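You operate a simulated robot arm through the tools that you are given. There is no shell and no other tool.

The job below is to be done with a simulated two-armed robot. You get a single attempt, and the scene is never put back.

## Task
Plug the red tube end into 1 A and the blue one into 1 B, then test cylinder 1.
Fine: vent shut and air on after both tubes; one stroke out and back in.

The check looks at the end state, three seconds after you hand in, the way a careful person would. Anything else that was tipped, shoved, dropped, spilled or broken makes it a failure.

## Robot
Two 7-joint arms with fingered hands on one trunk, on a base that drives. Base frame: it is fixed to the floor where the robot stands at the start and does not move with it; the origin is under the middle of the robot, x ahead of it, y to its left, z up. Units: m, degrees, N and s.
The left shoulder is at the start at [0.087, 0.125, 1.071], the right one opposite. With the tool pointing down near the work surface each hand reaches from about 0.46 to 0.82 m from the robot's upright axis, wherever it stands, measured 20 degrees to its own side. Places, roughly: blue tube end [-1.25, -3.5, 1]; cylinder one [-1.4, -3.6, 0.9]; main gauge [-0.8, -4, 1.4]; port one a [-1, -3.8, 0.9]; port one b [-1.1, -3.8, 0.9]; red lever [-0.5, -4, 1.2]; red tube end [-1.25, -3.5, 1]; selector one [-1, -3.5, 0.9]; yellow lever [-0.9, -3.9, 1.2]; yellow tube end (2x2x6 cm) [-1.1, -3.8, 0.9]. Payload 3.6 kg a hand.
The TCP of each hand is the grasp point between the finger pads, 0.03 m short of the fingertips. In the tool frame z runs along the fingers and y along their closing line. The gripper opens to 0.104 m. The gripper's body begins 0.035 m behind the TCP. The gripper is a hand of 4 fingers: y runs from the thumb to the fingers, the wrist lies at [-0.015, -0.104, -0.178] in the tool frame.
Orientation is that of the tool frame in the base frame, as a unit quaternion [w, x, y, z]. With the fingers straight down and the wrist toward the robot, the tool's x, y and z point along [0, 1, 0], [1, 0, 0] and [0, 0, -1] of the base frame.

## Interface
- The arms move only by the tool move_arm. It takes "left_motion", "right_motion" or both (then of equal length, played together; a hand with none holds still); each is a list of rows, each a list of 6 numbers: the turn, a rotation vector about the tool's x, y, z in degrees, then the shift along the tool's x, y, z in m. In form: [[wx, wy, wz, x, y, z], ...]. A call has 1 to 20 rows; each row is the pose to reach, as a shift and turn from the pose commanded when the call began, along the tool's axes at that moment. A row lasts 0.2 s, in which the tool goes at most 0.05 m and 8.6 degrees; a call with a longer step from one row to the next is refused whole. Where a pose cannot be reached the arm comes as near as it can. A force on the tool above 40 N (or 10 N above the force at the start of the call, whichever is more), or a blocked arm, ends the call early, and 0.2 s more pass. In this call time passes only in rows, and 0.2 s behind the last. The reply holds the time, the measured pose of the TCP, the force on the tool along the base axes, the opening and the grip force, in the units named above and with some noise, with the torque about the TCP (base axes, N m) and any sound that the robot's microphone picked up, and new pictures: "pictures" is both (left out), scene, wrist or none (wrist: the cameras of the hands that moved).
- Cameras (640 x 400 px; columns grow to the right, rows downward): "scene" is now at [0.2102, -0.0123, 1.2258]; the picture's right is [-0.13, -0.99, 0.00], its down [-0.35, 0.04, -0.94] and it looks along [0.93, -0.12, -0.35] (base axes); focal length 236 px, centre (320, 200). "left" rides on the left gripper at [-0.061, -0.092, -0.13] in its tool frame; the picture's right is [-0.81, -0.28, 0.52], its down [0.53, -0.71, 0.46] and it looks along [0.24, 0.64, 0.72] (tool axes); focal length 275 px, centre (320, 200). "right" rides on the right gripper at [0.061, -0.092, -0.13] in its tool frame; the picture's right is [-0.81, 0.27, -0.52], its down [-0.53, -0.71, 0.46] and it looks along [-0.24, 0.65, 0.72] (tool axes); focal length 275 px, centre (320, 200).
- lift_body(by): slides the trunk up (or, below 0, down) by that many m; the arms and the scene camera ride with it, the base frame stays. It gives what a move gives, with no picture.
- drive_base(legs): drives the robot by 1 to 6 legs, each [ahead, left, turn to the left] in m, m and degrees, along the robot's own axes; the way and the turn of a leg run together, so that a leg with both is an arc; at most 1.5 m and 180 degrees a leg. The arms and the cameras ride along, it lands a little off, and it stops where it bumps. It gives what a move gives, and a new picture of the scene camera.
- set_fingers(index, middle, ring, thumb_bend, thumb_turn, hand): sets how far each is bent, from 0 (flat) to 100 (curled in); at 30 the hand is open as for a grip, at 70 the pads meet at the TCP. One left out holds its place. A second passes; each finger stops where it meets its share of the squeeze, and holds until it gets a number again. It is the only way to open and close the hand. It gives what a move gives, with no picture; readings hold the bend of each and the force on the fingers (four entries, about 0 where the hand has none), thumb and palm. thumb_turn goes from beside the hand (0) to across from the fingers (100), as for a grip.
- turn_head(pan, tilt): turns the head with the scene camera to pan (to the left, within 80 degrees either way) and tilt (down, from -29 to 69), counted from straight ahead of the robot. It gives what a move gives, and a new picture of the scene camera.
- locate(camera, pixels): for up to 12 pixels [column, row] of the newest picture of that camera ("zoom" is the newest enlarged one), the place [x, y, z] in the base frame of the surface seen there, good to about 0.002 m. No time passes.
- zoom(camera, box): a new picture of the part [left, top, right, bottom] of that camera's present view, enlarged. No time passes.
- sign_off(): hands the job in; it is judged then, once.

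Leave the grippers open and the arms clear of the work at the hand-in unless told otherwise.

The tools are called after "Request:" as a command line: name --argument value ..., lists and objects as JSON in quotes. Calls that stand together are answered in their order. move_arm: Moves the arms, as the interface text tells. Its arguments: {"type":"object","properties":{"left_motion":{"type":"array"},"right_motion":{"type":"array"},"pictures":{"type":"string","enum":["both","scene","wrist","none"]}},"required":[]} The other tools are called the same way: lift_body (by) slides the trunk up or down; set_fingers (index, middle, ring, thumb_bend, thumb_turn, hand) moves the fingers one by one; drive_base (legs) drives the base; turn_head (pan, tilt) turns the head that bears the scene camera; locate (camera, pixels) gives the place of the surface under pixels of a picture; zoom (camera, box) takes an enlarged picture of a part of a camera's view; sign_off () hands the job in.

At the start:

```text
clock: 0.0
left_tool_pos: [0.5304, 0.1928, 1.1087]
left_ee_rot: [0.0, 0.707, 0.707, 0.0]
left_force: [0.2, 0.3, -0.3]
left_ft_torque: [-0.03, -0.03, 0.01]
left_width: 0.1036
left_grip_force: 0.2
left_shape: jaw
left_bend: [30.0, 30.0, 30.0, 30.0, 98.0]
left_finger forces: [0.0, 0.0, 0.1, 0.0, 0.1, 0.0]
right_tool_pos: [0.5014, -0.1764, 1.1375]
right_ee_rot: [-0.001, 0.707, 0.707, -0.001]
right_force: [-0.2, 0.8, 0.7]
right_ft_torque: [0.02, -0.02, 0.04]
right_width: 0.1036
right_grip_force: 0.0
right_shape: jaw
right_bend: [30.0, 30.0, 30.0, 30.0, 98.0]
right_finger forces: [0.1, 0.1, 0.0, 0.0, 0.1, 0.0]
trunk travel left (down, up): [-0.3, 0.236]
robot x, y, heading: [-0.0049, 0.0002, 0.0]
head pan, tilt: [-7.3, 20.4]
```

scene: 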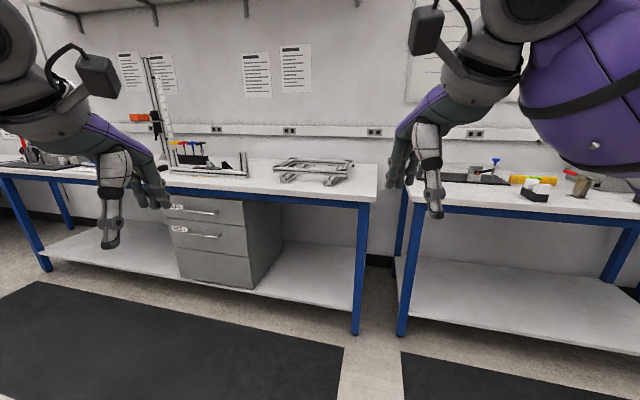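
right: 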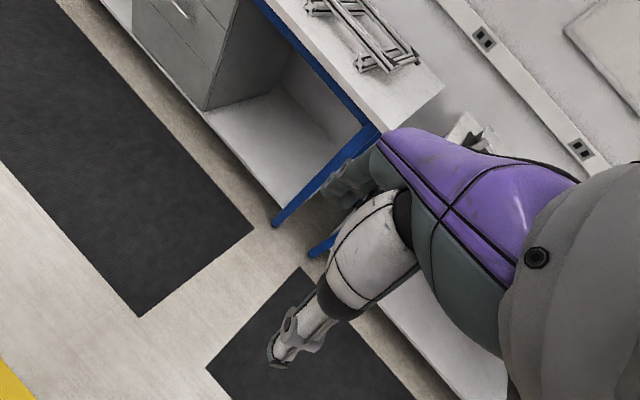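
left: 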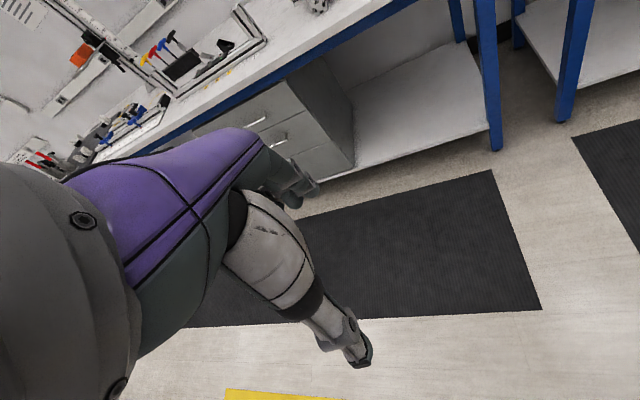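

The work lies behind me to the right, around [-1.0, -3.7], and I can't see it in this view. I'll turn the head to the right to see what is between here and there.

Request:
turn_head --pan -80 --tilt 20

```text
clock: 1.4
left_tool_pos: [0.5313, 0.1923, 1.1088]
left_ee_rot: [0.0, 0.707, 0.707, 0.0]
left_force: [-0.1, -0.3, 0.3]
left_ft_torque: [0.0, -0.03, 0.02]
left_width: 0.1037
left_grip_force: 0.0
left_shape: jaw
left_bend: [30.0, 30.0, 30.0, 30.0, 98.0]
left_finger forces: [0.0, 0.1, 0.0, 0.1, 0.0, 0.0]
right_tool_pos: [0.5005, -0.1758, 1.1375]
right_ee_rot: [0.0, 0.707, 0.708, 0.001]
right_force: [1.0, 1.3, -0.7]
right_ft_torque: [-0.03, 0.02, -0.02]
right_width: 0.1038
right_grip_force: 0.0
right_shape: jaw
right_bend: [30.0, 30.0, 30.0, 30.0, 98.0]
right_finger forces: [0.0, 0.0, 0.0, 0.2, 0.1, 0.0]
trunk travel left (down, up): [-0.3, 0.236]
robot x, y, heading: [0.0019, 0.0009, 0.1]
head pan, tilt: [-80.0, 20.0]
```

scene: 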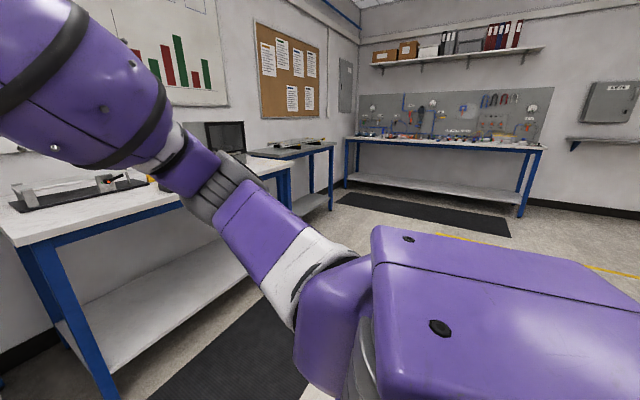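

The pegboard bench is at the far end of the room. Before I turn or drive, I'll measure where its edges are, and also the near bench edges.

Request:
locate --camera "scene" --pixels '[[440, 145], [540, 152], [350, 140], [10, 240], [180, 205], [290, 170], [330, 150], [440, 195], [520, 215], [600, 275], [600, 110], [320, 210]]'

Request:
zoom --camera "scene" --box '[340, 70, 560, 210]'

```text
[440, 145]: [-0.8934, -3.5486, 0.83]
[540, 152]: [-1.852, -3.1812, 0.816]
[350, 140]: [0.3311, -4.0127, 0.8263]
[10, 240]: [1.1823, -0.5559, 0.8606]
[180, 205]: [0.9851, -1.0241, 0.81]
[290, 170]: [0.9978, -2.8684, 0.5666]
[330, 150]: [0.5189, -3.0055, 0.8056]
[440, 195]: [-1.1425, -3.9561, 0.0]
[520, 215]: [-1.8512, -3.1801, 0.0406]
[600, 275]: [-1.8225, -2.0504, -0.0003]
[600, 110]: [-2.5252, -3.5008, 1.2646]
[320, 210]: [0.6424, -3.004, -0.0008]
```

```text
2.86 times, centred on (450, 140) of scene
```

zoom: 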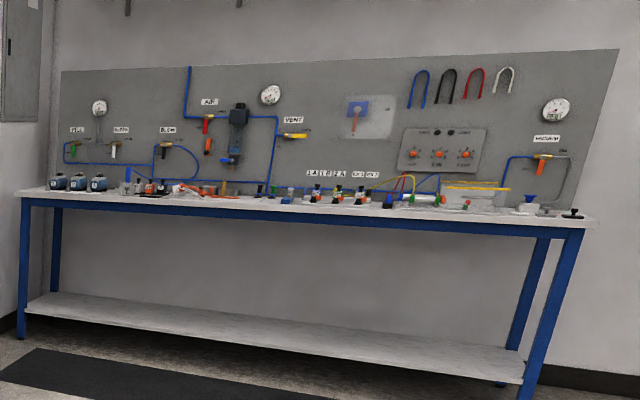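

The task bench runs along y≈-3.2 to -4.0 and the floor in front of it is open. The zoom shows the red AIR lever, the yellow VENT lever and the manifold labels. I'll turn right by 90°, then sidestep and drive part of the way.

Request:
drive_base --legs '[[0, 0, -90], [0, -1.0, 0], [1.3, 0, 0]]'

Request:
turn_head --pan 0 --tilt 15

```text
clock: 20.5
left_tool_pos: [-0.7844, -1.8371, 1.109]
left_ee_rot: [0.0, 1.0, 0.009, 0.0]
left_force: [0.6, -1.0, 0.3]
left_ft_torque: [-0.02, 0.02, 0.0]
left_width: 0.1038
left_grip_force: 0.0
left_shape: jaw
left_bend: [30.0, 30.0, 30.0, 30.0, 98.0]
left_finger forces: [0.0, 0.0, 0.1, 0.0, 0.1, 0.0]
right_tool_pos: [-1.1531, -1.8132, 1.1383]
right_ee_rot: [0.0, 1.0, 0.008, 0.0]
right_force: [0.3, -0.3, 0.7]
right_ft_torque: [0.0, -0.03, -0.04]
right_width: 0.1034
right_grip_force: 0.0
right_shape: jaw
right_bend: [30.0, 30.0, 30.0, 30.0, 98.0]
right_finger forces: [0.1, 0.0, 0.0, 0.0, 0.0, 0.1]
trunk travel left (down, up): [-0.3, 0.236]
robot x, y, heading: [-0.9838, -1.3085, -89.0]
head pan, tilt: [-80.0, 20.0]
```

scene: 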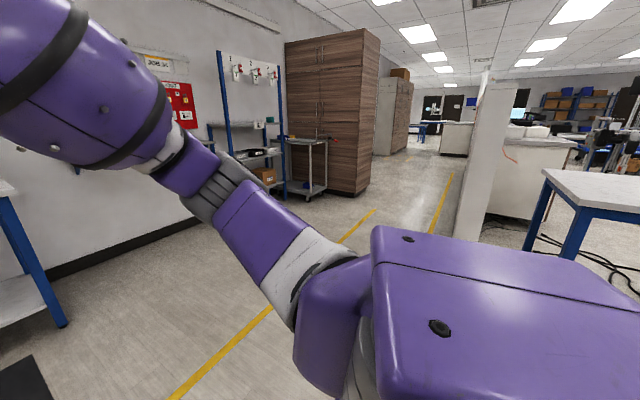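

```text
clock: 22.1
left_tool_pos: [-0.7856, -1.8372, 1.1088]
left_ee_rot: [0.0, 1.0, 0.009, 0.0]
left_force: [-0.4, 0.6, 0.1]
left_ft_torque: [0.02, 0.03, -0.01]
left_width: 0.1036
left_grip_force: 0.0
left_shape: jaw
left_bend: [30.0, 30.0, 30.0, 30.0, 98.0]
left_finger forces: [0.0, 0.0, 0.1, 0.1, 0.0, 0.0]
right_tool_pos: [-1.1533, -1.8133, 1.1389]
right_ee_rot: [0.0, 1.0, 0.01, -0.001]
right_force: [-0.5, -0.3, 0.5]
right_ft_torque: [-0.01, 0.01, 0.0]
right_width: 0.1039
right_grip_force: 0.0
right_shape: jaw
right_bend: [30.0, 30.0, 30.0, 30.0, 98.0]
right_finger forces: [0.1, 0.0, 0.0, 0.0, 0.0, 0.0]
trunk travel left (down, up): [-0.3, 0.236]
robot x, y, heading: [-0.9876, -1.3092, -88.8]
head pan, tilt: [0.0, 15.0]
```

scene: 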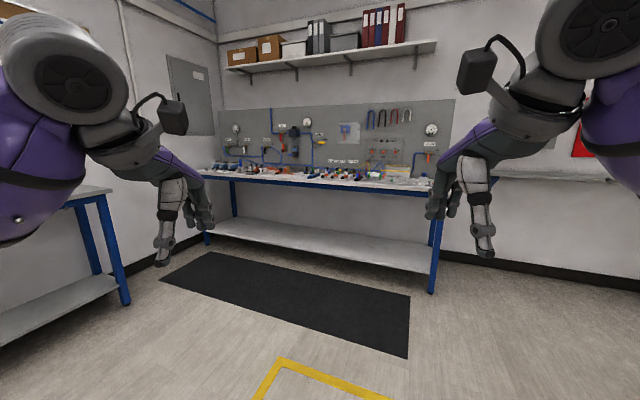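

The bench now lies ahead of me and looks turned relative to my heading. I'll measure its front edge and the wall to get its true angle, and zoom in on the panel.

Request:
locate --camera "scene" --pixels '[[215, 177], [260, 181], [320, 186], [370, 190], [425, 193], [436, 290], [207, 243], [300, 150], [400, 110], [240, 150], [330, 172], [409, 355]]'

Request:
zoom --camera "scene" --box '[210, 95, 460, 205]'

```text
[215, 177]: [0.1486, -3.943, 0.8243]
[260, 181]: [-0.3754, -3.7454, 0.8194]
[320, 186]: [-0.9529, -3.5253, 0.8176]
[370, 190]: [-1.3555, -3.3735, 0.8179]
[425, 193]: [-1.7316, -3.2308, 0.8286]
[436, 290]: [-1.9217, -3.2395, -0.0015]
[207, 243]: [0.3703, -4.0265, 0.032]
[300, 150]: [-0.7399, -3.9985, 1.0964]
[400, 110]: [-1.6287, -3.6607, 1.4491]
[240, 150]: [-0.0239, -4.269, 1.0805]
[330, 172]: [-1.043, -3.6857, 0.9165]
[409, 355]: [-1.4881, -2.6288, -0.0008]
```

```text
2.56 times, centred on (335, 150) of scene
```

zoom: 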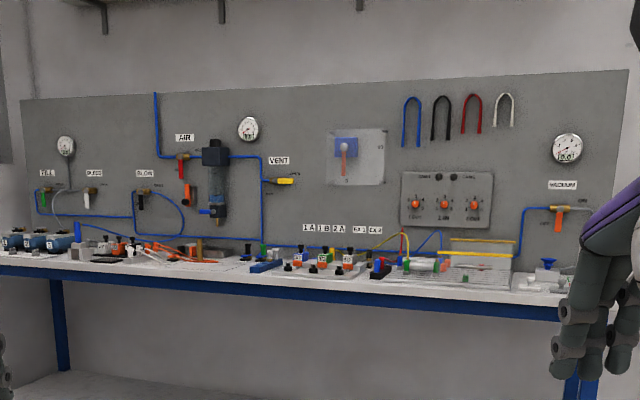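

The bench front edge runs from (0.15,-3.94) to (-1.73,-3.23), so facing it squarely means a heading of about -110.7°. The panel stands 0.37 m behind the front edge. I'll turn 21.9° to the right, sidestep 0.77 m to the left and go ahead to about 0.8 m from the edge.

Request:
drive_base --legs '[[0, 0, -21.9], [0, 0.77, 0], [1.2, 0, 0]]'

Request:
turn_head --pan 0 --tilt 25

```text
clock: 36.0
left_tool_pos: [-0.7253, -3.2603, 1.1089]
left_ee_rot: [-0.001, 0.982, -0.187, 0.0]
left_force: [0.0, 0.0, -0.3]
left_ft_torque: [-0.01, 0.02, -0.01]
left_width: 0.1037
left_grip_force: 0.0
left_shape: jaw
left_bend: [30.0, 30.0, 30.0, 30.0, 98.0]
left_finger forces: [0.0, 0.1, 0.0, 0.0, 0.0, 0.0]
right_tool_pos: [-1.0572, -3.0965, 1.1387]
right_ee_rot: [0.0, 0.982, -0.187, 0.0]
right_force: [0.5, -0.2, -0.5]
right_ft_torque: [-0.01, -0.01, -0.03]
right_width: 0.104
right_grip_force: 0.1
right_shape: jaw
right_bend: [30.0, 30.0, 30.0, 30.0, 98.0]
right_finger forces: [0.1, 0.1, 0.1, 0.0, 0.0, 0.0]
trunk travel left (down, up): [-0.3, 0.236]
robot x, y, heading: [-0.7035, -2.6948, -111.5]
head pan, tilt: [0.0, 15.0]
```

scene: 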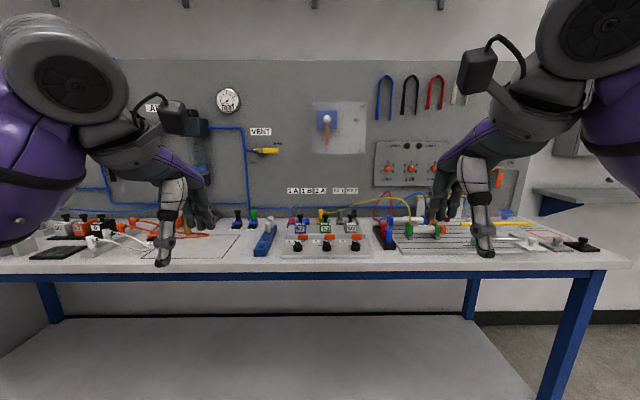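

```text
clock: 36.7
left_tool_pos: [-0.7242, -3.2601, 1.108]
left_ee_rot: [0.0, 0.983, -0.186, 0.0]
left_force: [0.5, 0.1, 0.2]
left_ft_torque: [0.0, 0.0, -0.02]
left_width: 0.1036
left_grip_force: 0.0
left_shape: jaw
left_bend: [30.0, 30.0, 30.0, 30.0, 98.0]
left_finger forces: [0.1, 0.1, 0.0, 0.0, 0.0, 0.0]
right_tool_pos: [-1.057, -3.0974, 1.1385]
right_ee_rot: [0.001, 0.982, -0.188, 0.0]
right_force: [0.2, 0.5, 0.5]
right_ft_torque: [-0.01, -0.02, 0.03]
right_width: 0.1037
right_grip_force: 0.0
right_shape: jaw
right_bend: [30.0, 30.0, 30.0, 30.0, 98.0]
right_finger forces: [0.0, 0.0, 0.0, 0.0, 0.0, 0.1]
trunk travel left (down, up): [-0.3, 0.236]
robot x, y, heading: [-0.7079, -2.6965, -111.6]
head pan, tilt: [0.0, 25.0]
```

scene: 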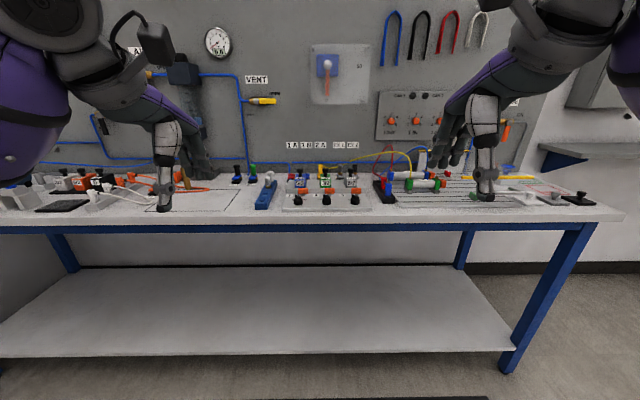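

The bench is now squarely ahead. I'll zoom in on the manifold, the holder with the tube ends, the cylinders and the levers, and measure some points.

Request:
zoom --camera "scene" --box '[220, 135, 460, 215]'

Request:
locate --camera "scene" --pixels '[[301, 183], [326, 183], [351, 181], [298, 198], [327, 198], [354, 198], [385, 190], [387, 180], [265, 190], [266, 177], [330, 222], [425, 182]]'

```text
2.67 times, centred on (340, 175) of scene
```

zoom: 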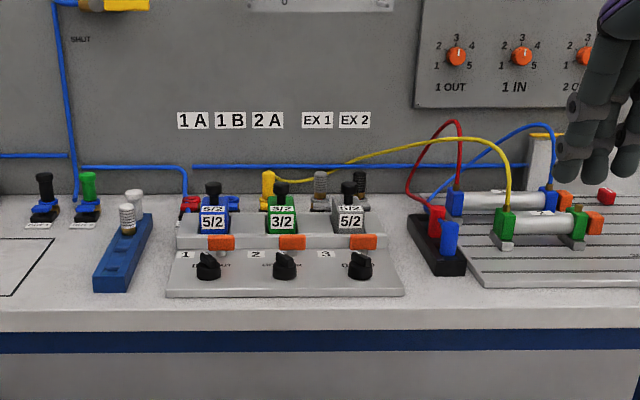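

```text
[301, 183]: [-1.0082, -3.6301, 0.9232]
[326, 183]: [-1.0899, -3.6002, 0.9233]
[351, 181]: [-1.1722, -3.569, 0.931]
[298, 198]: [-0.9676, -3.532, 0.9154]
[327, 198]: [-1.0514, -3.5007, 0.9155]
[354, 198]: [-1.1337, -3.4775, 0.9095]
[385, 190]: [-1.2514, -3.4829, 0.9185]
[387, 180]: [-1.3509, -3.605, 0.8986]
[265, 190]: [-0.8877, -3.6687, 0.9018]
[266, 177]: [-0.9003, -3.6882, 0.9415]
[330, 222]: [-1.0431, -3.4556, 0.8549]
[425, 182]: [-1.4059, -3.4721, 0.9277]
```

Here is what I can make out:
- Ports 1A and 1B are behind the blue 5/2 valve.
- The red and blue tube ends stand in a black holder near pixel (385,185).
- Selector 1 is the black knob at the left, pixel (298,198).

I'll raise the trunk for clearance and a steeper view, then drive 0.36 m closer.

Request:
lift_body --by 0.15

Request:
drive_base --legs '[[0.36, 0, 0.9]]'

Request:
turn_head --pan 0 --tilt 40

```text
clock: 38.5
left_tool_pos: [-0.7253, -3.2611, 1.2587]
left_ee_rot: [-0.001, 0.983, -0.186, 0.0]
left_force: [-0.7, -0.9, -0.3]
left_ft_torque: [-0.01, 0.0, -0.02]
left_width: 0.1038
left_grip_force: 0.1
left_shape: jaw
left_bend: [30.0, 30.0, 30.0, 30.0, 98.0]
left_finger forces: [0.0, 0.0, 0.0, 0.0, 0.0, 0.0]
right_tool_pos: [-1.0572, -3.0971, 1.2881]
right_ee_rot: [0.0, 0.983, -0.186, 0.001]
right_force: [0.5, -0.1, 1.1]
right_ft_torque: [0.01, 0.04, 0.01]
right_width: 0.1036
right_grip_force: 0.0
right_shape: jaw
right_bend: [30.0, 30.0, 30.0, 30.0, 98.0]
right_finger forces: [0.0, 0.1, 0.0, 0.0, 0.0, 0.0]
trunk travel left (down, up): [-0.45, 0.086]
robot x, y, heading: [-0.7071, -2.7009, -111.6]
head pan, tilt: [0.0, 25.0]
```

```text
clock: 40.8
left_tool_pos: [-0.8482, -3.5959, 1.259]
left_ee_rot: [0.001, 0.984, -0.18, 0.001]
left_force: [-0.7, -0.5, 0.3]
left_ft_torque: [-0.03, 0.02, -0.02]
left_width: 0.1042
left_grip_force: 0.0
left_shape: jaw
left_bend: [30.0, 30.0, 30.0, 30.0, 98.0]
left_finger forces: [0.1, 0.1, 0.1, 0.0, 0.0, 0.0]
right_tool_pos: [-1.1809, -3.4375, 1.2882]
right_ee_rot: [0.001, 0.984, -0.18, -0.001]
right_force: [0.0, -0.2, -0.1]
right_ft_torque: [-0.01, -0.06, -0.01]
right_width: 0.1039
right_grip_force: 0.1
right_shape: jaw
right_bend: [30.0, 30.0, 30.0, 30.0, 98.0]
right_finger forces: [0.0, 0.1, 0.0, 0.1, 0.0, 0.0]
trunk travel left (down, up): [-0.45, 0.086]
robot x, y, heading: [-0.8408, -3.035, -110.9]
head pan, tilt: [0.0, 25.0]
```

scene: 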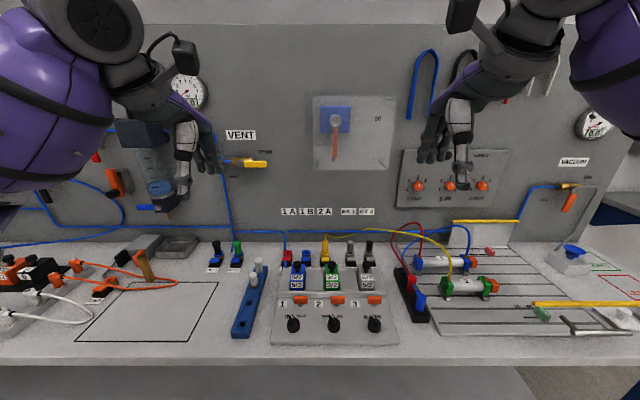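

```text
clock: 41.5
left_tool_pos: [-0.848, -3.5952, 1.2592]
left_ee_rot: [0.0, 0.984, -0.179, 0.0]
left_force: [0.2, 0.8, 0.7]
left_ft_torque: [-0.01, -0.01, -0.01]
left_width: 0.1037
left_grip_force: 0.0
left_shape: jaw
left_bend: [30.0, 30.0, 30.0, 30.0, 98.0]
left_finger forces: [0.0, 0.0, 0.0, 0.1, 0.0, 0.0]
right_tool_pos: [-1.1812, -3.4361, 1.2887]
right_ee_rot: [0.002, 0.984, -0.179, 0.0]
right_force: [-0.4, -0.8, 1.3]
right_ft_torque: [0.0, 0.02, 0.02]
right_width: 0.1036
right_grip_force: 0.0
right_shape: jaw
right_bend: [30.0, 30.0, 30.0, 30.0, 98.0]
right_finger forces: [0.0, 0.0, 0.0, 0.0, 0.0, 0.0]
trunk travel left (down, up): [-0.45, 0.086]
robot x, y, heading: [-0.8427, -3.0288, -110.7]
head pan, tilt: [0.0, 40.0]
```

scene: 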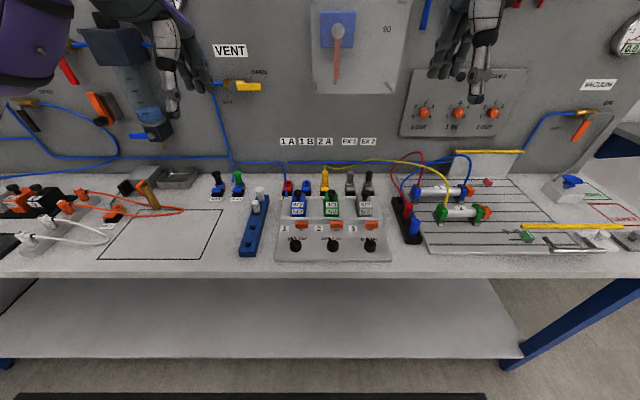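

Good, there's a much steeper view now. I'll zoom in on the manifold and the tube holder.

Request:
zoom --camera "scene" --box '[260, 140, 420, 270]'

Request:
zoom --camera "scene" --box '[380, 130, 540, 260]'

Request:
zoom --camera "scene" --box '[180, 30, 340, 160]'

Request:
zoom --camera "scene" --box '[0, 20, 180, 160]'

```text
3.08 times, centred on (340, 205) of scene
```

zoom: 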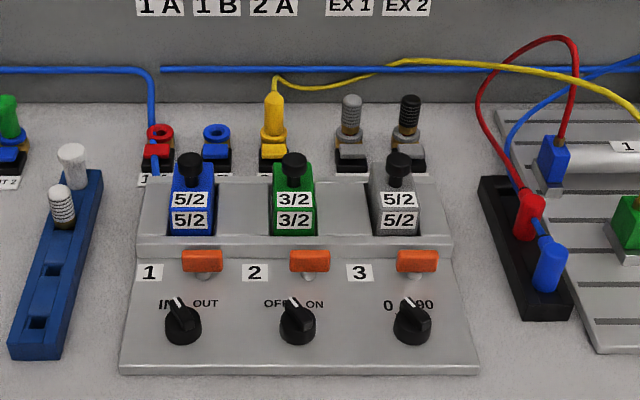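

```text
3.08 times, centred on (460, 195) of scene
```

zoom: 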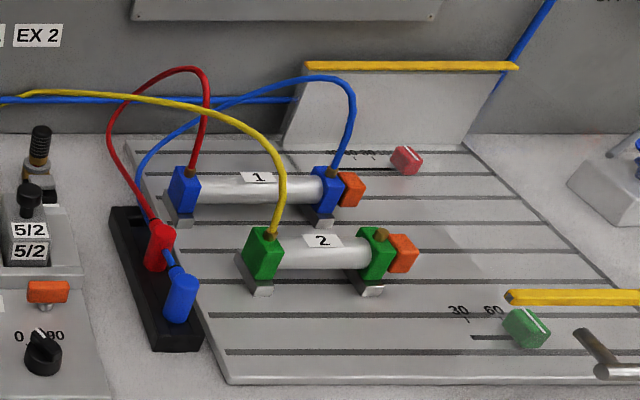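

```text
3.08 times, centred on (260, 95) of scene
```

zoom: 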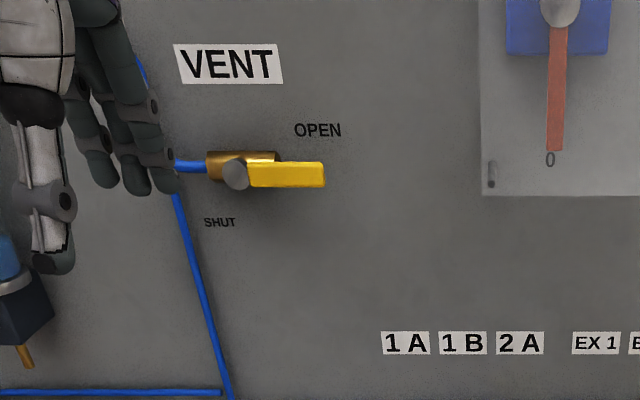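

```text
2.86 times, centred on (90, 90) of scene
```

zoom: 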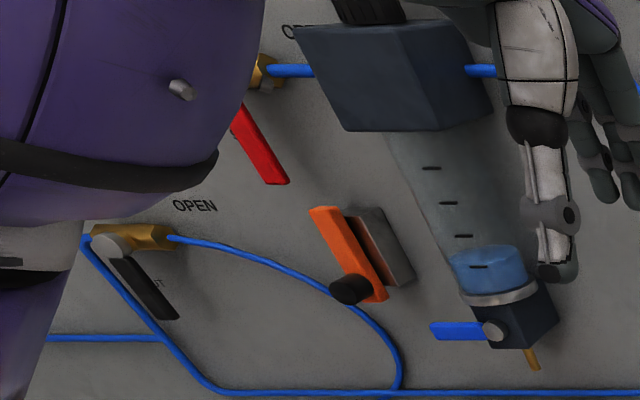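

I can now read the following:
- Vent lever: horizontal, pointing to OPEN, with SHUT below it.
- Red AIR lever: pointing down.
- Selector 1: pointer toward IN.
- Holder: red end behind, blue end in front.

I'll measure the key points from the zooms, starting with a tighter zoom on the ends and ports.

Request:
zoom --camera "scene" --box '[380, 180, 440, 250]'

Request:
locate --camera "scene" --pixels '[[408, 204], [414, 221], [416, 228], [409, 212], [402, 238], [286, 184], [312, 186], [325, 177], [296, 241], [288, 192], [307, 192], [350, 183]]'

```text
5.71 times, centred on (410, 215) of scene
```

zoom: 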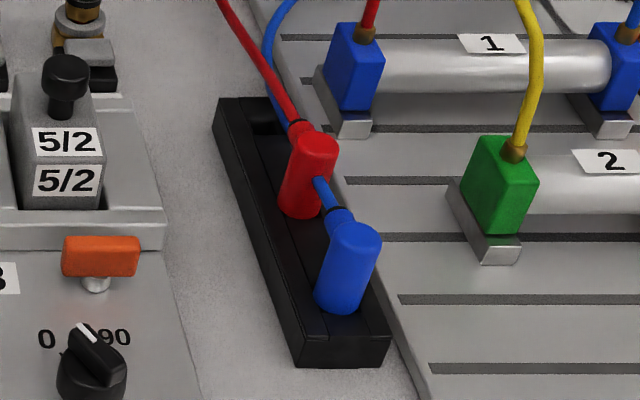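

```text
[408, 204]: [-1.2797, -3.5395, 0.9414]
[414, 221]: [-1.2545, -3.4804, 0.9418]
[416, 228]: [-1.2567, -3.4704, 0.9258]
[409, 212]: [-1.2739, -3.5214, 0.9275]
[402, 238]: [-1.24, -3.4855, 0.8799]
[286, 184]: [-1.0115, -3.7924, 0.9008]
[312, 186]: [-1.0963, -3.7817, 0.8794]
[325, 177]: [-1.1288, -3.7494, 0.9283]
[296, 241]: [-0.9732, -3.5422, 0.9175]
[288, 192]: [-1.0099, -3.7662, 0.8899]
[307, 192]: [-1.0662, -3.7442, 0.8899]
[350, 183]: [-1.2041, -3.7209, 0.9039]
```

In my own frame the holder is 0.57–0.63 m ahead and 0.23 m to the right. The ports are 0.775 m ahead, with 1A 0.11 m to the left, which is far for the right hand. Before I move closer, I'll check where the shelf and bench edges are.

Request:
locate --camera "scene" --pixels '[[260, 356], [260, 340], [260, 290], [260, 276], [420, 356], [100, 357], [260, 262], [240, 395]]'

```text
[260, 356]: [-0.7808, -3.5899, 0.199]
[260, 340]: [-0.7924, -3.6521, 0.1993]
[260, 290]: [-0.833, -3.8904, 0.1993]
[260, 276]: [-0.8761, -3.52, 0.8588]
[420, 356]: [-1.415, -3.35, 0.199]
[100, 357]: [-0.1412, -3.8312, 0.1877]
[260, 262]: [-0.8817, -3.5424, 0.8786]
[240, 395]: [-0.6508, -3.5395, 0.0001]
```

The table edge is 0.47 m ahead of my axis and the shelf edge 0.50 m. Before stepping 0.1 m left and 0.06 m ahead, I'll check how far the filter unit sticks out near the left hand.

Request:
locate --camera "scene" --pixels '[[105, 50], [130, 45], [130, 90], [152, 133], [72, 70], [99, 105], [98, 121], [30, 115], [258, 86], [236, 88], [245, 110], [337, 65]]'

```text
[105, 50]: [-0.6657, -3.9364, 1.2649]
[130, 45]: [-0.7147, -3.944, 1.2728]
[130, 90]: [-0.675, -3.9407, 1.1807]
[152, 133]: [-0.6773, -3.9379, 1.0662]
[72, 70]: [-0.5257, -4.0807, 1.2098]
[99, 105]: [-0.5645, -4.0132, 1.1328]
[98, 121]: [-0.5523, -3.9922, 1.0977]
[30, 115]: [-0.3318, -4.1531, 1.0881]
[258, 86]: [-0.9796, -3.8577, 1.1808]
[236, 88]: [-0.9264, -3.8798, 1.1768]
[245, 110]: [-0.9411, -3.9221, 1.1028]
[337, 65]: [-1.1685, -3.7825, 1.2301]
```

The filter front is at 0.79 m, well clear of the left hand. I'll sidestep 0.1 m left and go 0.06 m ahead.

Request:
drive_base --legs '[[0, 0.1, 0], [0.06, 0, 0]]'

Request:
turn_head --pan -15 --tilt 45

```text
clock: 43.7
left_tool_pos: [-0.7756, -3.6875, 1.2587]
left_ee_rot: [0.0, 0.984, -0.18, 0.0]
left_force: [0.4, 0.1, 0.8]
left_ft_torque: [0.01, -0.03, -0.02]
left_width: 0.1037
left_grip_force: 0.1
left_shape: jaw
left_bend: [30.0, 30.0, 30.0, 30.0, 98.0]
left_finger forces: [0.1, 0.0, 0.0, 0.1, 0.1, 0.1]
right_tool_pos: [-1.1075, -3.5267, 1.2877]
right_ee_rot: [0.0, 0.984, -0.179, 0.001]
right_force: [0.8, 0.3, 0.1]
right_ft_torque: [0.02, -0.01, -0.01]
right_width: 0.1038
right_grip_force: 0.0
right_shape: jaw
right_bend: [30.0, 30.0, 30.0, 30.0, 98.0]
right_finger forces: [0.0, 0.0, 0.0, 0.1, 0.1, 0.1]
trunk travel left (down, up): [-0.45, 0.086]
robot x, y, heading: [-0.7663, -3.1224, -111.0]
head pan, tilt: [0.0, 40.0]
```

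scene: 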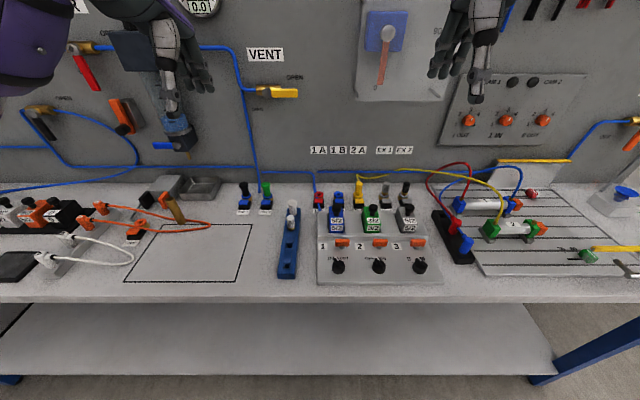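

```text
clock: 44.4
left_tool_pos: [-0.7743, -3.6864, 1.2587]
left_ee_rot: [-0.001, 0.984, -0.18, 0.0]
left_force: [-0.9, 0.5, 0.9]
left_ft_torque: [0.07, 0.0, -0.02]
left_width: 0.1039
left_grip_force: 0.2
left_shape: jaw
left_bend: [30.0, 30.0, 30.0, 30.0, 98.0]
left_finger forces: [0.0, 0.0, 0.0, 0.0, 0.0, 0.0]
right_tool_pos: [-1.1082, -3.5282, 1.288]
right_ee_rot: [0.001, 0.984, -0.179, 0.0]
right_force: [0.7, 0.6, -0.1]
right_ft_torque: [0.0, -0.02, -0.01]
right_width: 0.1041
right_grip_force: 0.1
right_shape: jaw
right_bend: [30.0, 30.0, 30.0, 30.0, 98.0]
right_finger forces: [0.1, 0.0, 0.1, 0.1, 0.0, 0.0]
trunk travel left (down, up): [-0.45, 0.086]
robot x, y, heading: [-0.7645, -3.1226, -110.8]
head pan, tilt: [-15.0, 45.0]
```

scene: 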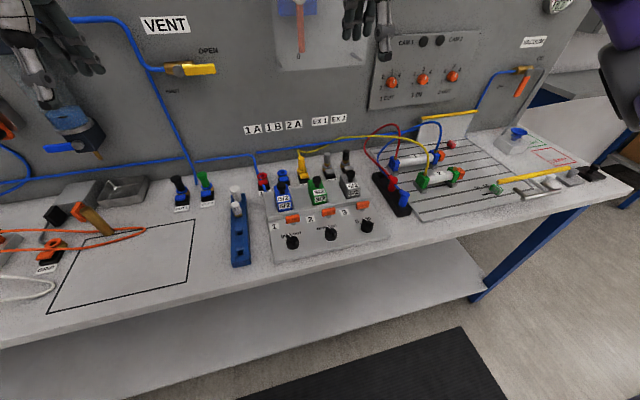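

I'm at (-0.7645,-3.1226), heading -110.8°. The right tool's axes are x = left, y = ahead and z = down. I'll move the right hand to just behind and above the tube holder so its wrist camera can see the ends closely. The way there is clear at z≈1.05.

Request:
move_arm --right_motion '[[0, 0, 0, -0.03, -0.005, 0.03], [0, 0, 0, -0.06, -0.01, 0.06], [0, 0, 0, -0.09, -0.015, 0.09], [0, 0, 0, -0.115, -0.02, 0.12], [0, 0, 0, -0.135, -0.03, 0.15], [0, 0, 0, -0.155, -0.04, 0.18], [0, 0, 0, -0.155, -0.04, 0.2]]'

```text
clock: 46.0
left_tool_pos: [-0.7726, -3.6868, 1.2587]
left_ee_rot: [-0.001, 0.984, -0.18, 0.001]
left_force: [-0.4, 0.5, -0.7]
left_ft_torque: [-0.04, -0.03, 0.0]
left_width: 0.104
left_grip_force: 0.0
left_shape: jaw
left_bend: [30.0, 30.0, 30.0, 30.0, 98.0]
left_finger forces: [0.0, 0.1, 0.1, 0.1, 0.0, 0.1]
right_tool_pos: [-1.2387, -3.435, 1.0864]
right_ee_rot: [0.001, 0.984, -0.18, -0.001]
right_force: [-0.9, -0.3, -1.1]
right_ft_torque: [-0.01, -0.01, 0.02]
right_width: 0.1039
right_grip_force: 0.0
right_shape: jaw
right_bend: [30.0, 30.0, 30.0, 30.0, 98.0]
right_finger forces: [0.0, 0.0, 0.1, 0.0, 0.0, 0.0]
trunk travel left (down, up): [-0.45, 0.086]
robot x, y, heading: [-0.7657, -3.1206, -110.5]
head pan, tilt: [-15.0, 45.0]
```

scene: 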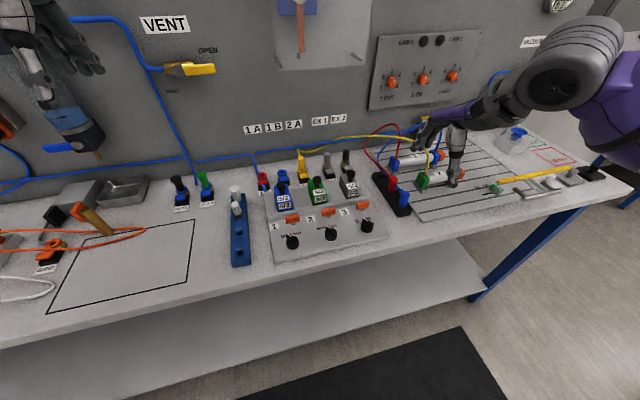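
right: 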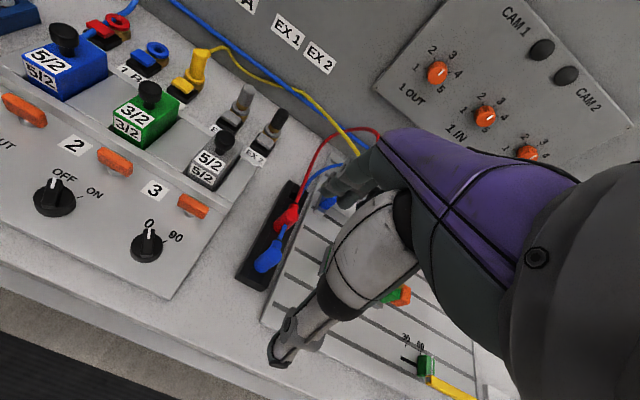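

The wrist view shows the holder at pixel (275,235). I'll zoom in on the tube ends and the ports.

Request:
zoom --camera "right" --box '[225, 140, 385, 300]'

Request:
zoom --camera "right" --box '[60, 0, 260, 120]'

Request:
locate --camera "right" --pixels '[[290, 217], [268, 261], [297, 212], [277, 243], [255, 268], [118, 24], [157, 47], [198, 67], [110, 36], [150, 60], [188, 85], [262, 245]]'

```text
2.50 times, centred on (305, 220) of right
```

zoom: 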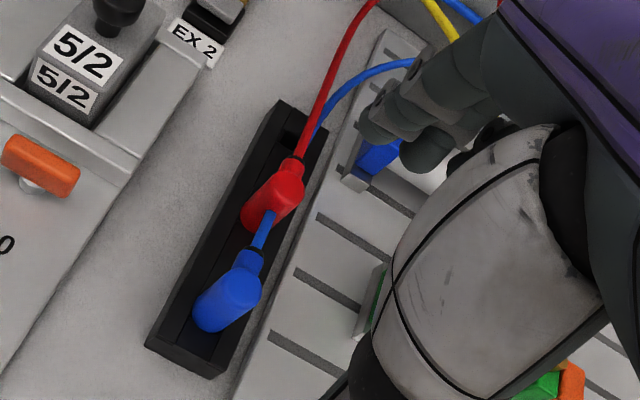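

```text
3.20 times, centred on (160, 60) of right
```

zoom: 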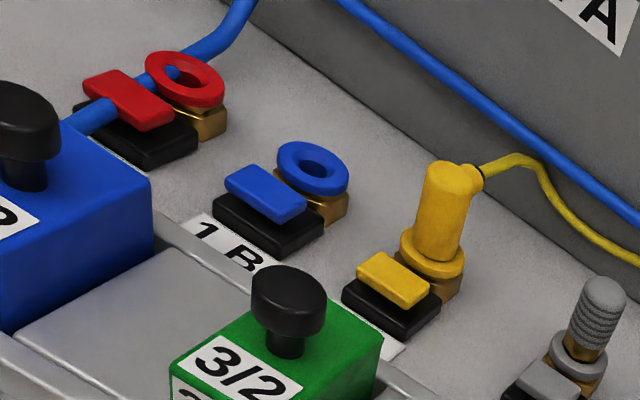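

```text
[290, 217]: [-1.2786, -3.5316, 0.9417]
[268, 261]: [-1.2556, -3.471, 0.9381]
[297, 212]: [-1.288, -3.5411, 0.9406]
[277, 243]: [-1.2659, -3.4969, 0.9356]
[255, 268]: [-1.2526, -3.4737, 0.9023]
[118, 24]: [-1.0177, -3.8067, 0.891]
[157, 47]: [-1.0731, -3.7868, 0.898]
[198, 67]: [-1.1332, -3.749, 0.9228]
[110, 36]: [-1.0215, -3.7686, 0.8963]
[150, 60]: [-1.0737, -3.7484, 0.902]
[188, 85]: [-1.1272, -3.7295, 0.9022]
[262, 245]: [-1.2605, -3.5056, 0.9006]
```

The ends are elbow plugs. Each is an upright cylinder with its tube leaving sideways at the top, toward the panel. I should therefore grip from above with the fingers closing left–right. I'll measure the port rings and the seated yellow plug precisely from the newest zoom.

Request:
locate --camera "zoom" --pixels '[[180, 80], [160, 60], [215, 95], [313, 165], [285, 150], [340, 188], [310, 150], [318, 190], [445, 168], [440, 205], [430, 250], [390, 282]]'

Request:
zoom --camera "right" --box '[80, 0, 180, 80]'

```text
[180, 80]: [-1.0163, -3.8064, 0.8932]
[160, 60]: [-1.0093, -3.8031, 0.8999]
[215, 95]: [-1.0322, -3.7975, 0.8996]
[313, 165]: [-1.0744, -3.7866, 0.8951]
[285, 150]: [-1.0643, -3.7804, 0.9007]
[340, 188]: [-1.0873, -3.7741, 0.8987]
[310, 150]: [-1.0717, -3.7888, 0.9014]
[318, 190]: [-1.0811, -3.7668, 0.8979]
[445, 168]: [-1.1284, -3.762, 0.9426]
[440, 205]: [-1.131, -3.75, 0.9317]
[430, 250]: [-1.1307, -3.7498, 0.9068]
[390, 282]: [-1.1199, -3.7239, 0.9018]
```

```text
5.00 times, centred on (130, 40) of right
```

zoom: 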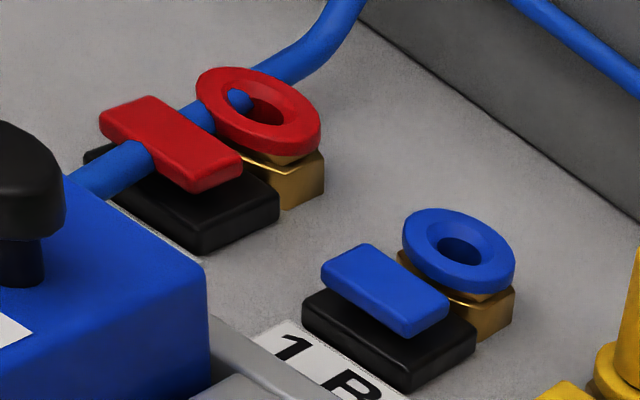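

I'll pick points around each ring's upper rim to fix the port centres.

Request:
locate --camera "zoom" --pixels '[[202, 78], [315, 140], [285, 85], [230, 130], [408, 218], [511, 275], [480, 222], [432, 272], [250, 100], [460, 240], [459, 252], [365, 265]]'

```text
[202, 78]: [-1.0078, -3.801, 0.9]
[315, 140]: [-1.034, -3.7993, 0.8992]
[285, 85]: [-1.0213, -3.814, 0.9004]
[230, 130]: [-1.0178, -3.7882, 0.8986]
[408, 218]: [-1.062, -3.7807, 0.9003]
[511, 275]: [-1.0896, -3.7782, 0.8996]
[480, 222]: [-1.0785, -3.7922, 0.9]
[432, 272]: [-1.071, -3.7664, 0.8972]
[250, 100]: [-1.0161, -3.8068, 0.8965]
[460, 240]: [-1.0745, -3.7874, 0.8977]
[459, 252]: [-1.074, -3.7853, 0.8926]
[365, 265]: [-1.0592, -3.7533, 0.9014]
```

That gives port 1A at about (-1.020,-3.8006) and port 1B at about (-1.0753,-3.7794), with rim tops at z≈0.90. The seated yellow plug's top is at z≈0.943. Next I'll locate the plugs in the holder just as precisely.

Request:
zoom --camera "right" --box '[240, 190, 320, 290]'

```text
4.00 times, centred on (280, 240) of right
```

zoom: 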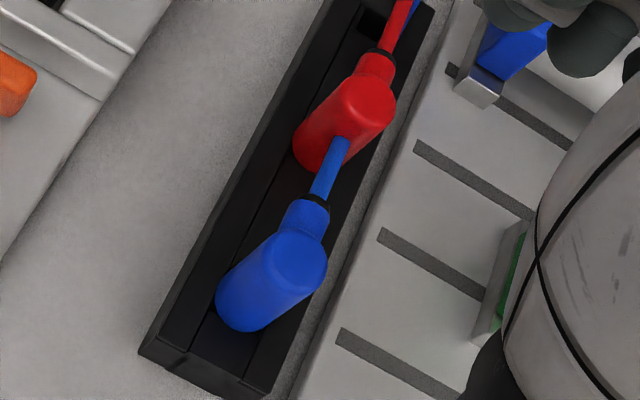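

Request:
locate --camera "zoom" --pixels '[[300, 262], [323, 255], [306, 286], [280, 265], [368, 108], [391, 105], [372, 128], [350, 110], [240, 300], [320, 145], [200, 330], [170, 345]]'

```text
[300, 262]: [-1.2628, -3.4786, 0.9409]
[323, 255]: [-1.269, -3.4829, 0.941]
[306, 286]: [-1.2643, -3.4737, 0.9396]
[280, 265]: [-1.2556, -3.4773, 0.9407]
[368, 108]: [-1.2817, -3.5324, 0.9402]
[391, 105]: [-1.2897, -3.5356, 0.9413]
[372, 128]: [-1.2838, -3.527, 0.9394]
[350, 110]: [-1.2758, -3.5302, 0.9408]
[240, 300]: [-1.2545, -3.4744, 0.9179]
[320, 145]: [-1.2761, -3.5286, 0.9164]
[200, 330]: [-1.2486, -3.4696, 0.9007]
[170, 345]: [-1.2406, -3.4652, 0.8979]
```

The plug centres are about (-1.2825,-3.5335) for red and (-1.2623,-3.480) for blue. Their tops are at z≈0.941 and the holder top is at ≈0.90. I need to know where the yellow tube and the loose tubes run, to plan the hand's approach to the ports, so I'll measure points along them.

Request:
locate --camera "scene" --pixels '[[320, 152], [345, 141], [365, 137], [385, 136], [405, 141], [424, 150], [430, 165], [365, 155], [378, 132], [398, 140], [255, 160], [185, 160]]'

Request:
zoom --camera "scene" --box '[240, 100, 460, 230]'

```text
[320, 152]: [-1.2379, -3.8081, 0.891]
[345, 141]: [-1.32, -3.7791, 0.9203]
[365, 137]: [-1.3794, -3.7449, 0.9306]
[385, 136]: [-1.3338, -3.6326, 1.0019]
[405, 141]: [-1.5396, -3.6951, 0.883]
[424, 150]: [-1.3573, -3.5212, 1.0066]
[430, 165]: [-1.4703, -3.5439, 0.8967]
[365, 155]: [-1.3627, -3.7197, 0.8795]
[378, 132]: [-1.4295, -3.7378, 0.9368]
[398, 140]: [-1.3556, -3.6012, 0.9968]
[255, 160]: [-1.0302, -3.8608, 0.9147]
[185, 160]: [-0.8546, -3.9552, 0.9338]
```

```text
2.91 times, centred on (350, 165) of scene
```

zoom: 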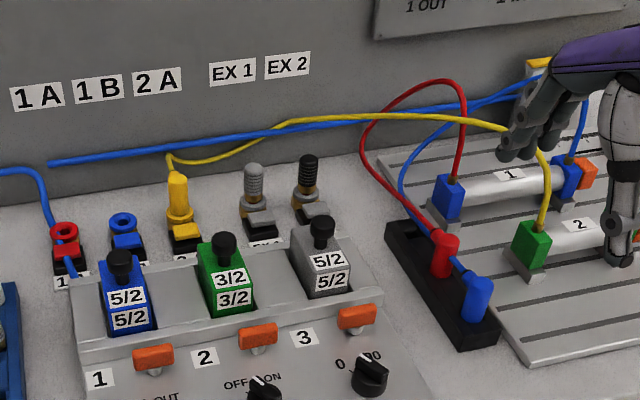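

The yellow tube stays low and behind the ports, so a hand coming from above with its wrist to the right has clearance. My plan is blue into 1B first, then red into 1A, so that only the thumb goes into the tight gaps. I'll turn the right hand by -90° about its pointing axis, so the fingers close left–right with the wrist to the right, and bring it above the blue plug at z≈1.086.

Request:
move_arm --right_motion '[[0, 0, -8.2, -0.0006, 0.0046, 0], [0, 0, -16.4, -0.0011, 0.0092, 0], [0, 0, -24.6, -0.0017, 0.0137, 0], [0, 0, -32.8, -0.0023, 0.0183, 0], [0, 0, -41, -0.0028, 0.0229, 0], [0, 0, -49.2, -0.0034, 0.0275, 0], [0, 0, -57.4, -0.004, 0.032, 0], [0, 0, -65.6, -0.0045, 0.0366, 0], [0, 0, -73.8, -0.005, 0.041, 0], [0, 0, -82, -0.0056, 0.0458, 0], [0, 0, -90, -0.0062, 0.0504, 0]]'

```text
clock: 48.4
left_tool_pos: [-0.773, -3.6865, 1.2588]
left_ee_rot: [0.0, 0.984, -0.18, -0.001]
left_force: [0.5, -0.2, 0.2]
left_ft_torque: [0.0, 0.01, -0.02]
left_width: 0.1037
left_grip_force: 0.0
left_shape: jaw
left_bend: [30.0, 30.0, 30.0, 30.0, 98.0]
left_finger forces: [0.1, 0.0, 0.0, 0.0, 0.0, 0.0]
right_tool_pos: [-0.9586, -3.4166, 0.949]
right_ee_rot: [0.008, 0.857, 0.514, -0.026]
right_force: [1.5, -0.3, -0.1]
right_ft_torque: [0.0, -0.02, 0.02]
right_width: 0.1038
right_grip_force: 0.1
right_shape: jaw
right_bend: [30.0, 30.0, 30.0, 30.0, 98.0]
right_finger forces: [0.0, 0.1, 0.0, 0.0, 0.1, 0.0]
right hand out of reach, approached as far as the arm can: row 3, 4, 5, 6, 7, 8, 9, 10, 11
trunk travel left (down, up): [-0.45, 0.086]
robot x, y, heading: [-0.7661, -3.1234, -111.1]
head pan, tilt: [-15.0, 45.0]
```

scene: 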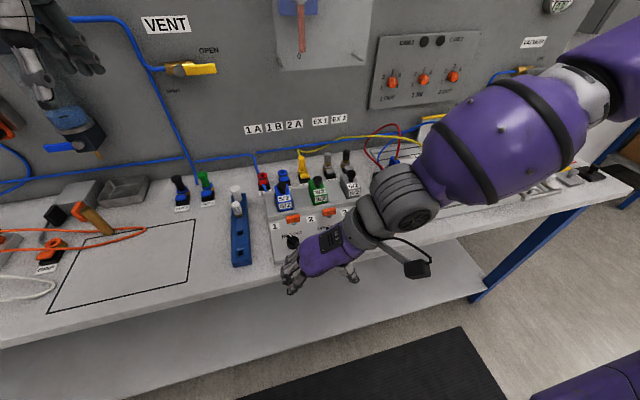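
right: 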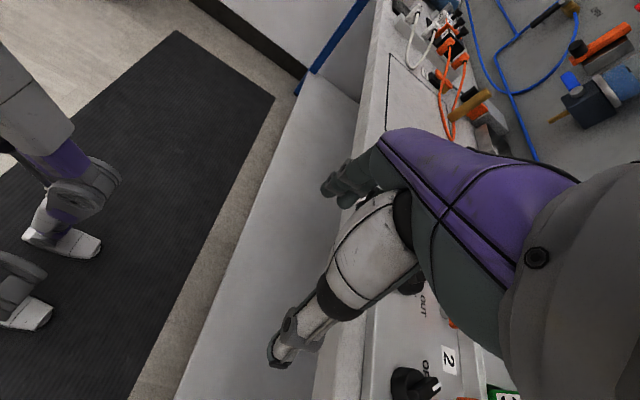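

The arm could not hold that wrist turn there. It ended at (-0.959,-3.417,0.949), just in front of the manifold, and the force reading shows it touched nothing. I'll lift it straight up a little first and see how it answers before undoing the turn.

Request:
move_arm --right_motion '[[0, 0, 0, 0, 0, -0.03], [0, 0, 0, 0, 0, -0.06]]'

```text
clock: 49.0
left_tool_pos: [-0.7744, -3.6873, 1.259]
left_ee_rot: [0.0, 0.984, -0.181, 0.0]
left_force: [0.0, 0.6, -0.2]
left_ft_torque: [0.0, 0.01, 0.0]
left_width: 0.1036
left_grip_force: 0.1
left_shape: jaw
left_bend: [30.0, 30.0, 30.0, 30.0, 98.0]
left_finger forces: [0.0, 0.1, 0.0, 0.0, 0.0, 0.1]
right_tool_pos: [-0.9395, -3.4072, 1.004]
right_ee_rot: [0.009, 0.858, 0.513, -0.027]
right_force: [-0.3, 0.2, -0.6]
right_ft_torque: [0.01, 0.01, 0.03]
right_width: 0.1037
right_grip_force: 0.1
right_shape: jaw
right_bend: [30.0, 30.0, 30.0, 30.0, 98.0]
right_finger forces: [0.0, 0.0, 0.0, 0.0, 0.1, 0.1]
right hand out of reach, approached as far as the arm can: row 1, 2
trunk travel left (down, up): [-0.45, 0.086]
robot x, y, heading: [-0.7631, -3.1232, -110.9]
head pan, tilt: [-15.0, 45.0]
```

scene: 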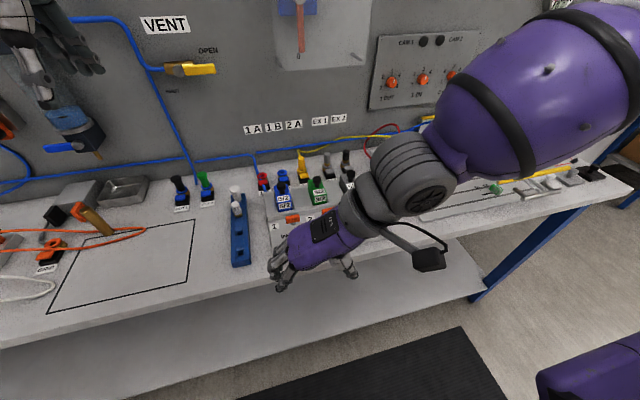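
right: 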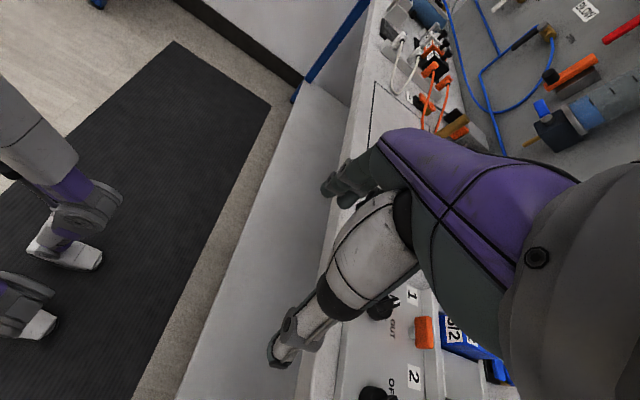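

It rose by about 0.055 m without contact. Now I'll turn back gradually by +33° about the pointing axis while rising a little more, and see where it goes.

Request:
move_arm --right_motion '[[0, 0, 8.2, 0, 0, -0.015], [0, 0, 16.4, 0, 0, -0.03], [0, 0, 24.6, 0, 0, -0.045], [0, 0, 32.8, 0, 0, -0.06]]' --pictures "scene"

```text
clock: 50.0
left_tool_pos: [-0.7739, -3.6859, 1.2597]
left_ee_rot: [0.0, 0.983, -0.181, 0.001]
left_force: [0.4, 0.6, 0.7]
left_ft_torque: [-0.02, 0.01, 0.03]
left_width: 0.1036
left_grip_force: 0.0
left_shape: jaw
left_bend: [30.0, 30.0, 30.0, 30.0, 98.0]
left_finger forces: [0.0, 0.1, 0.1, 0.0, 0.1, 0.0]
right_tool_pos: [-0.9426, -3.437, 1.0708]
right_ee_rot: [0.015, 0.968, 0.25, -0.022]
right_force: [0.1, 0.7, -0.7]
right_ft_torque: [0.02, 0.04, -0.02]
right_width: 0.1036
right_grip_force: 0.1
right_shape: jaw
right_bend: [30.0, 30.0, 30.0, 30.0, 98.0]
right_finger forces: [0.0, 0.0, 0.1, 0.0, 0.0, 0.0]
right hand out of reach, approached as far as the arm can: row 2, 3, 4
trunk travel left (down, up): [-0.45, 0.086]
robot x, y, heading: [-0.7677, -3.1295, -110.8]
head pan, tilt: [-15.0, 45.0]
```

scene: 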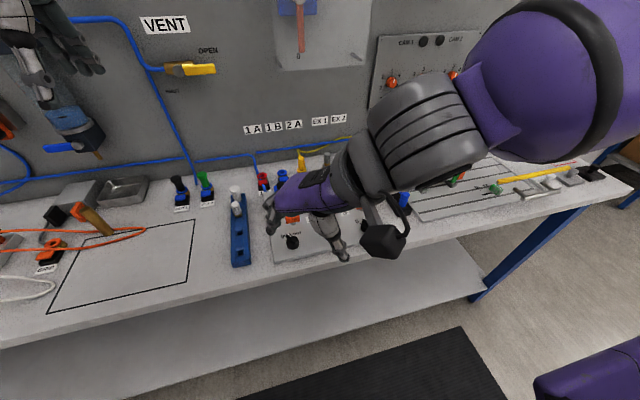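

The turn is unwinding but the arm is still at its limit. I'll keep turning back the remaining 57° in place.

Request:
move_arm --right_motion '[[0, 0, 8.2, 0, 0, 0], [0, 0, 16.4, 0, 0, 0], [0, 0, 24.6, 0, 0, 0], [0, 0, 32.8, 0, 0, 0], [0, 0, 41, 0, 0, 0], [0, 0, 49.2, 0, 0, 0], [0, 0, 57.2, 0, 0, 0]]'

```text
clock: 51.6
left_tool_pos: [-0.7739, -3.688, 1.2596]
left_ee_rot: [0.001, 0.984, -0.181, 0.001]
left_force: [-0.4, -0.1, 0.4]
left_ft_torque: [-0.02, -0.01, -0.02]
left_width: 0.1039
left_grip_force: 0.1
left_shape: jaw
left_bend: [30.0, 30.0, 30.0, 30.0, 98.0]
left_finger forces: [0.0, 0.0, 0.0, 0.1, 0.0, 0.0]
right_tool_pos: [-0.9408, -3.4452, 1.0717]
right_ee_rot: [0.023, 0.969, -0.244, -0.012]
right_force: [-0.5, -0.3, -0.8]
right_ft_torque: [0.01, -0.01, -0.01]
right_width: 0.1038
right_grip_force: 0.1
right_shape: jaw
right_bend: [30.0, 30.0, 30.0, 30.0, 98.0]
right_finger forces: [0.1, 0.0, 0.0, 0.0, 0.1, 0.0]
right hand out of reach, approached as far as the arm can: row 1, 2, 3, 4, 5, 6, 7
trunk travel left (down, up): [-0.45, 0.086]
robot x, y, heading: [-0.7639, -3.1218, -110.7]
head pan, tilt: [-15.0, 45.0]
```

scene: 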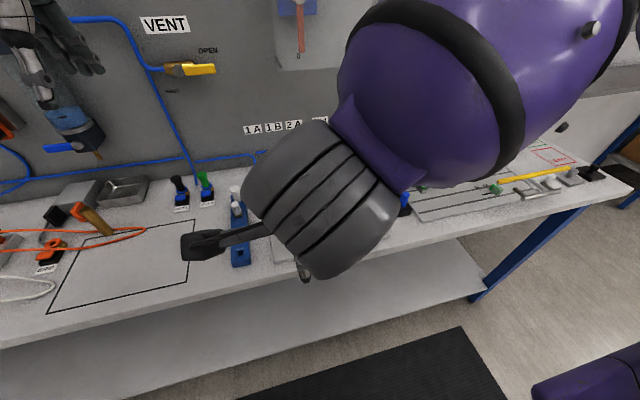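
right: 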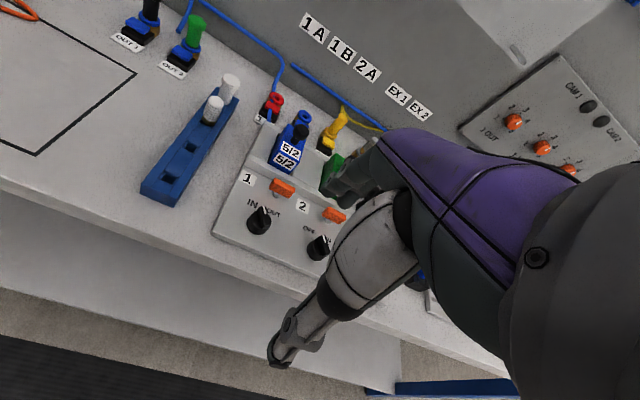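

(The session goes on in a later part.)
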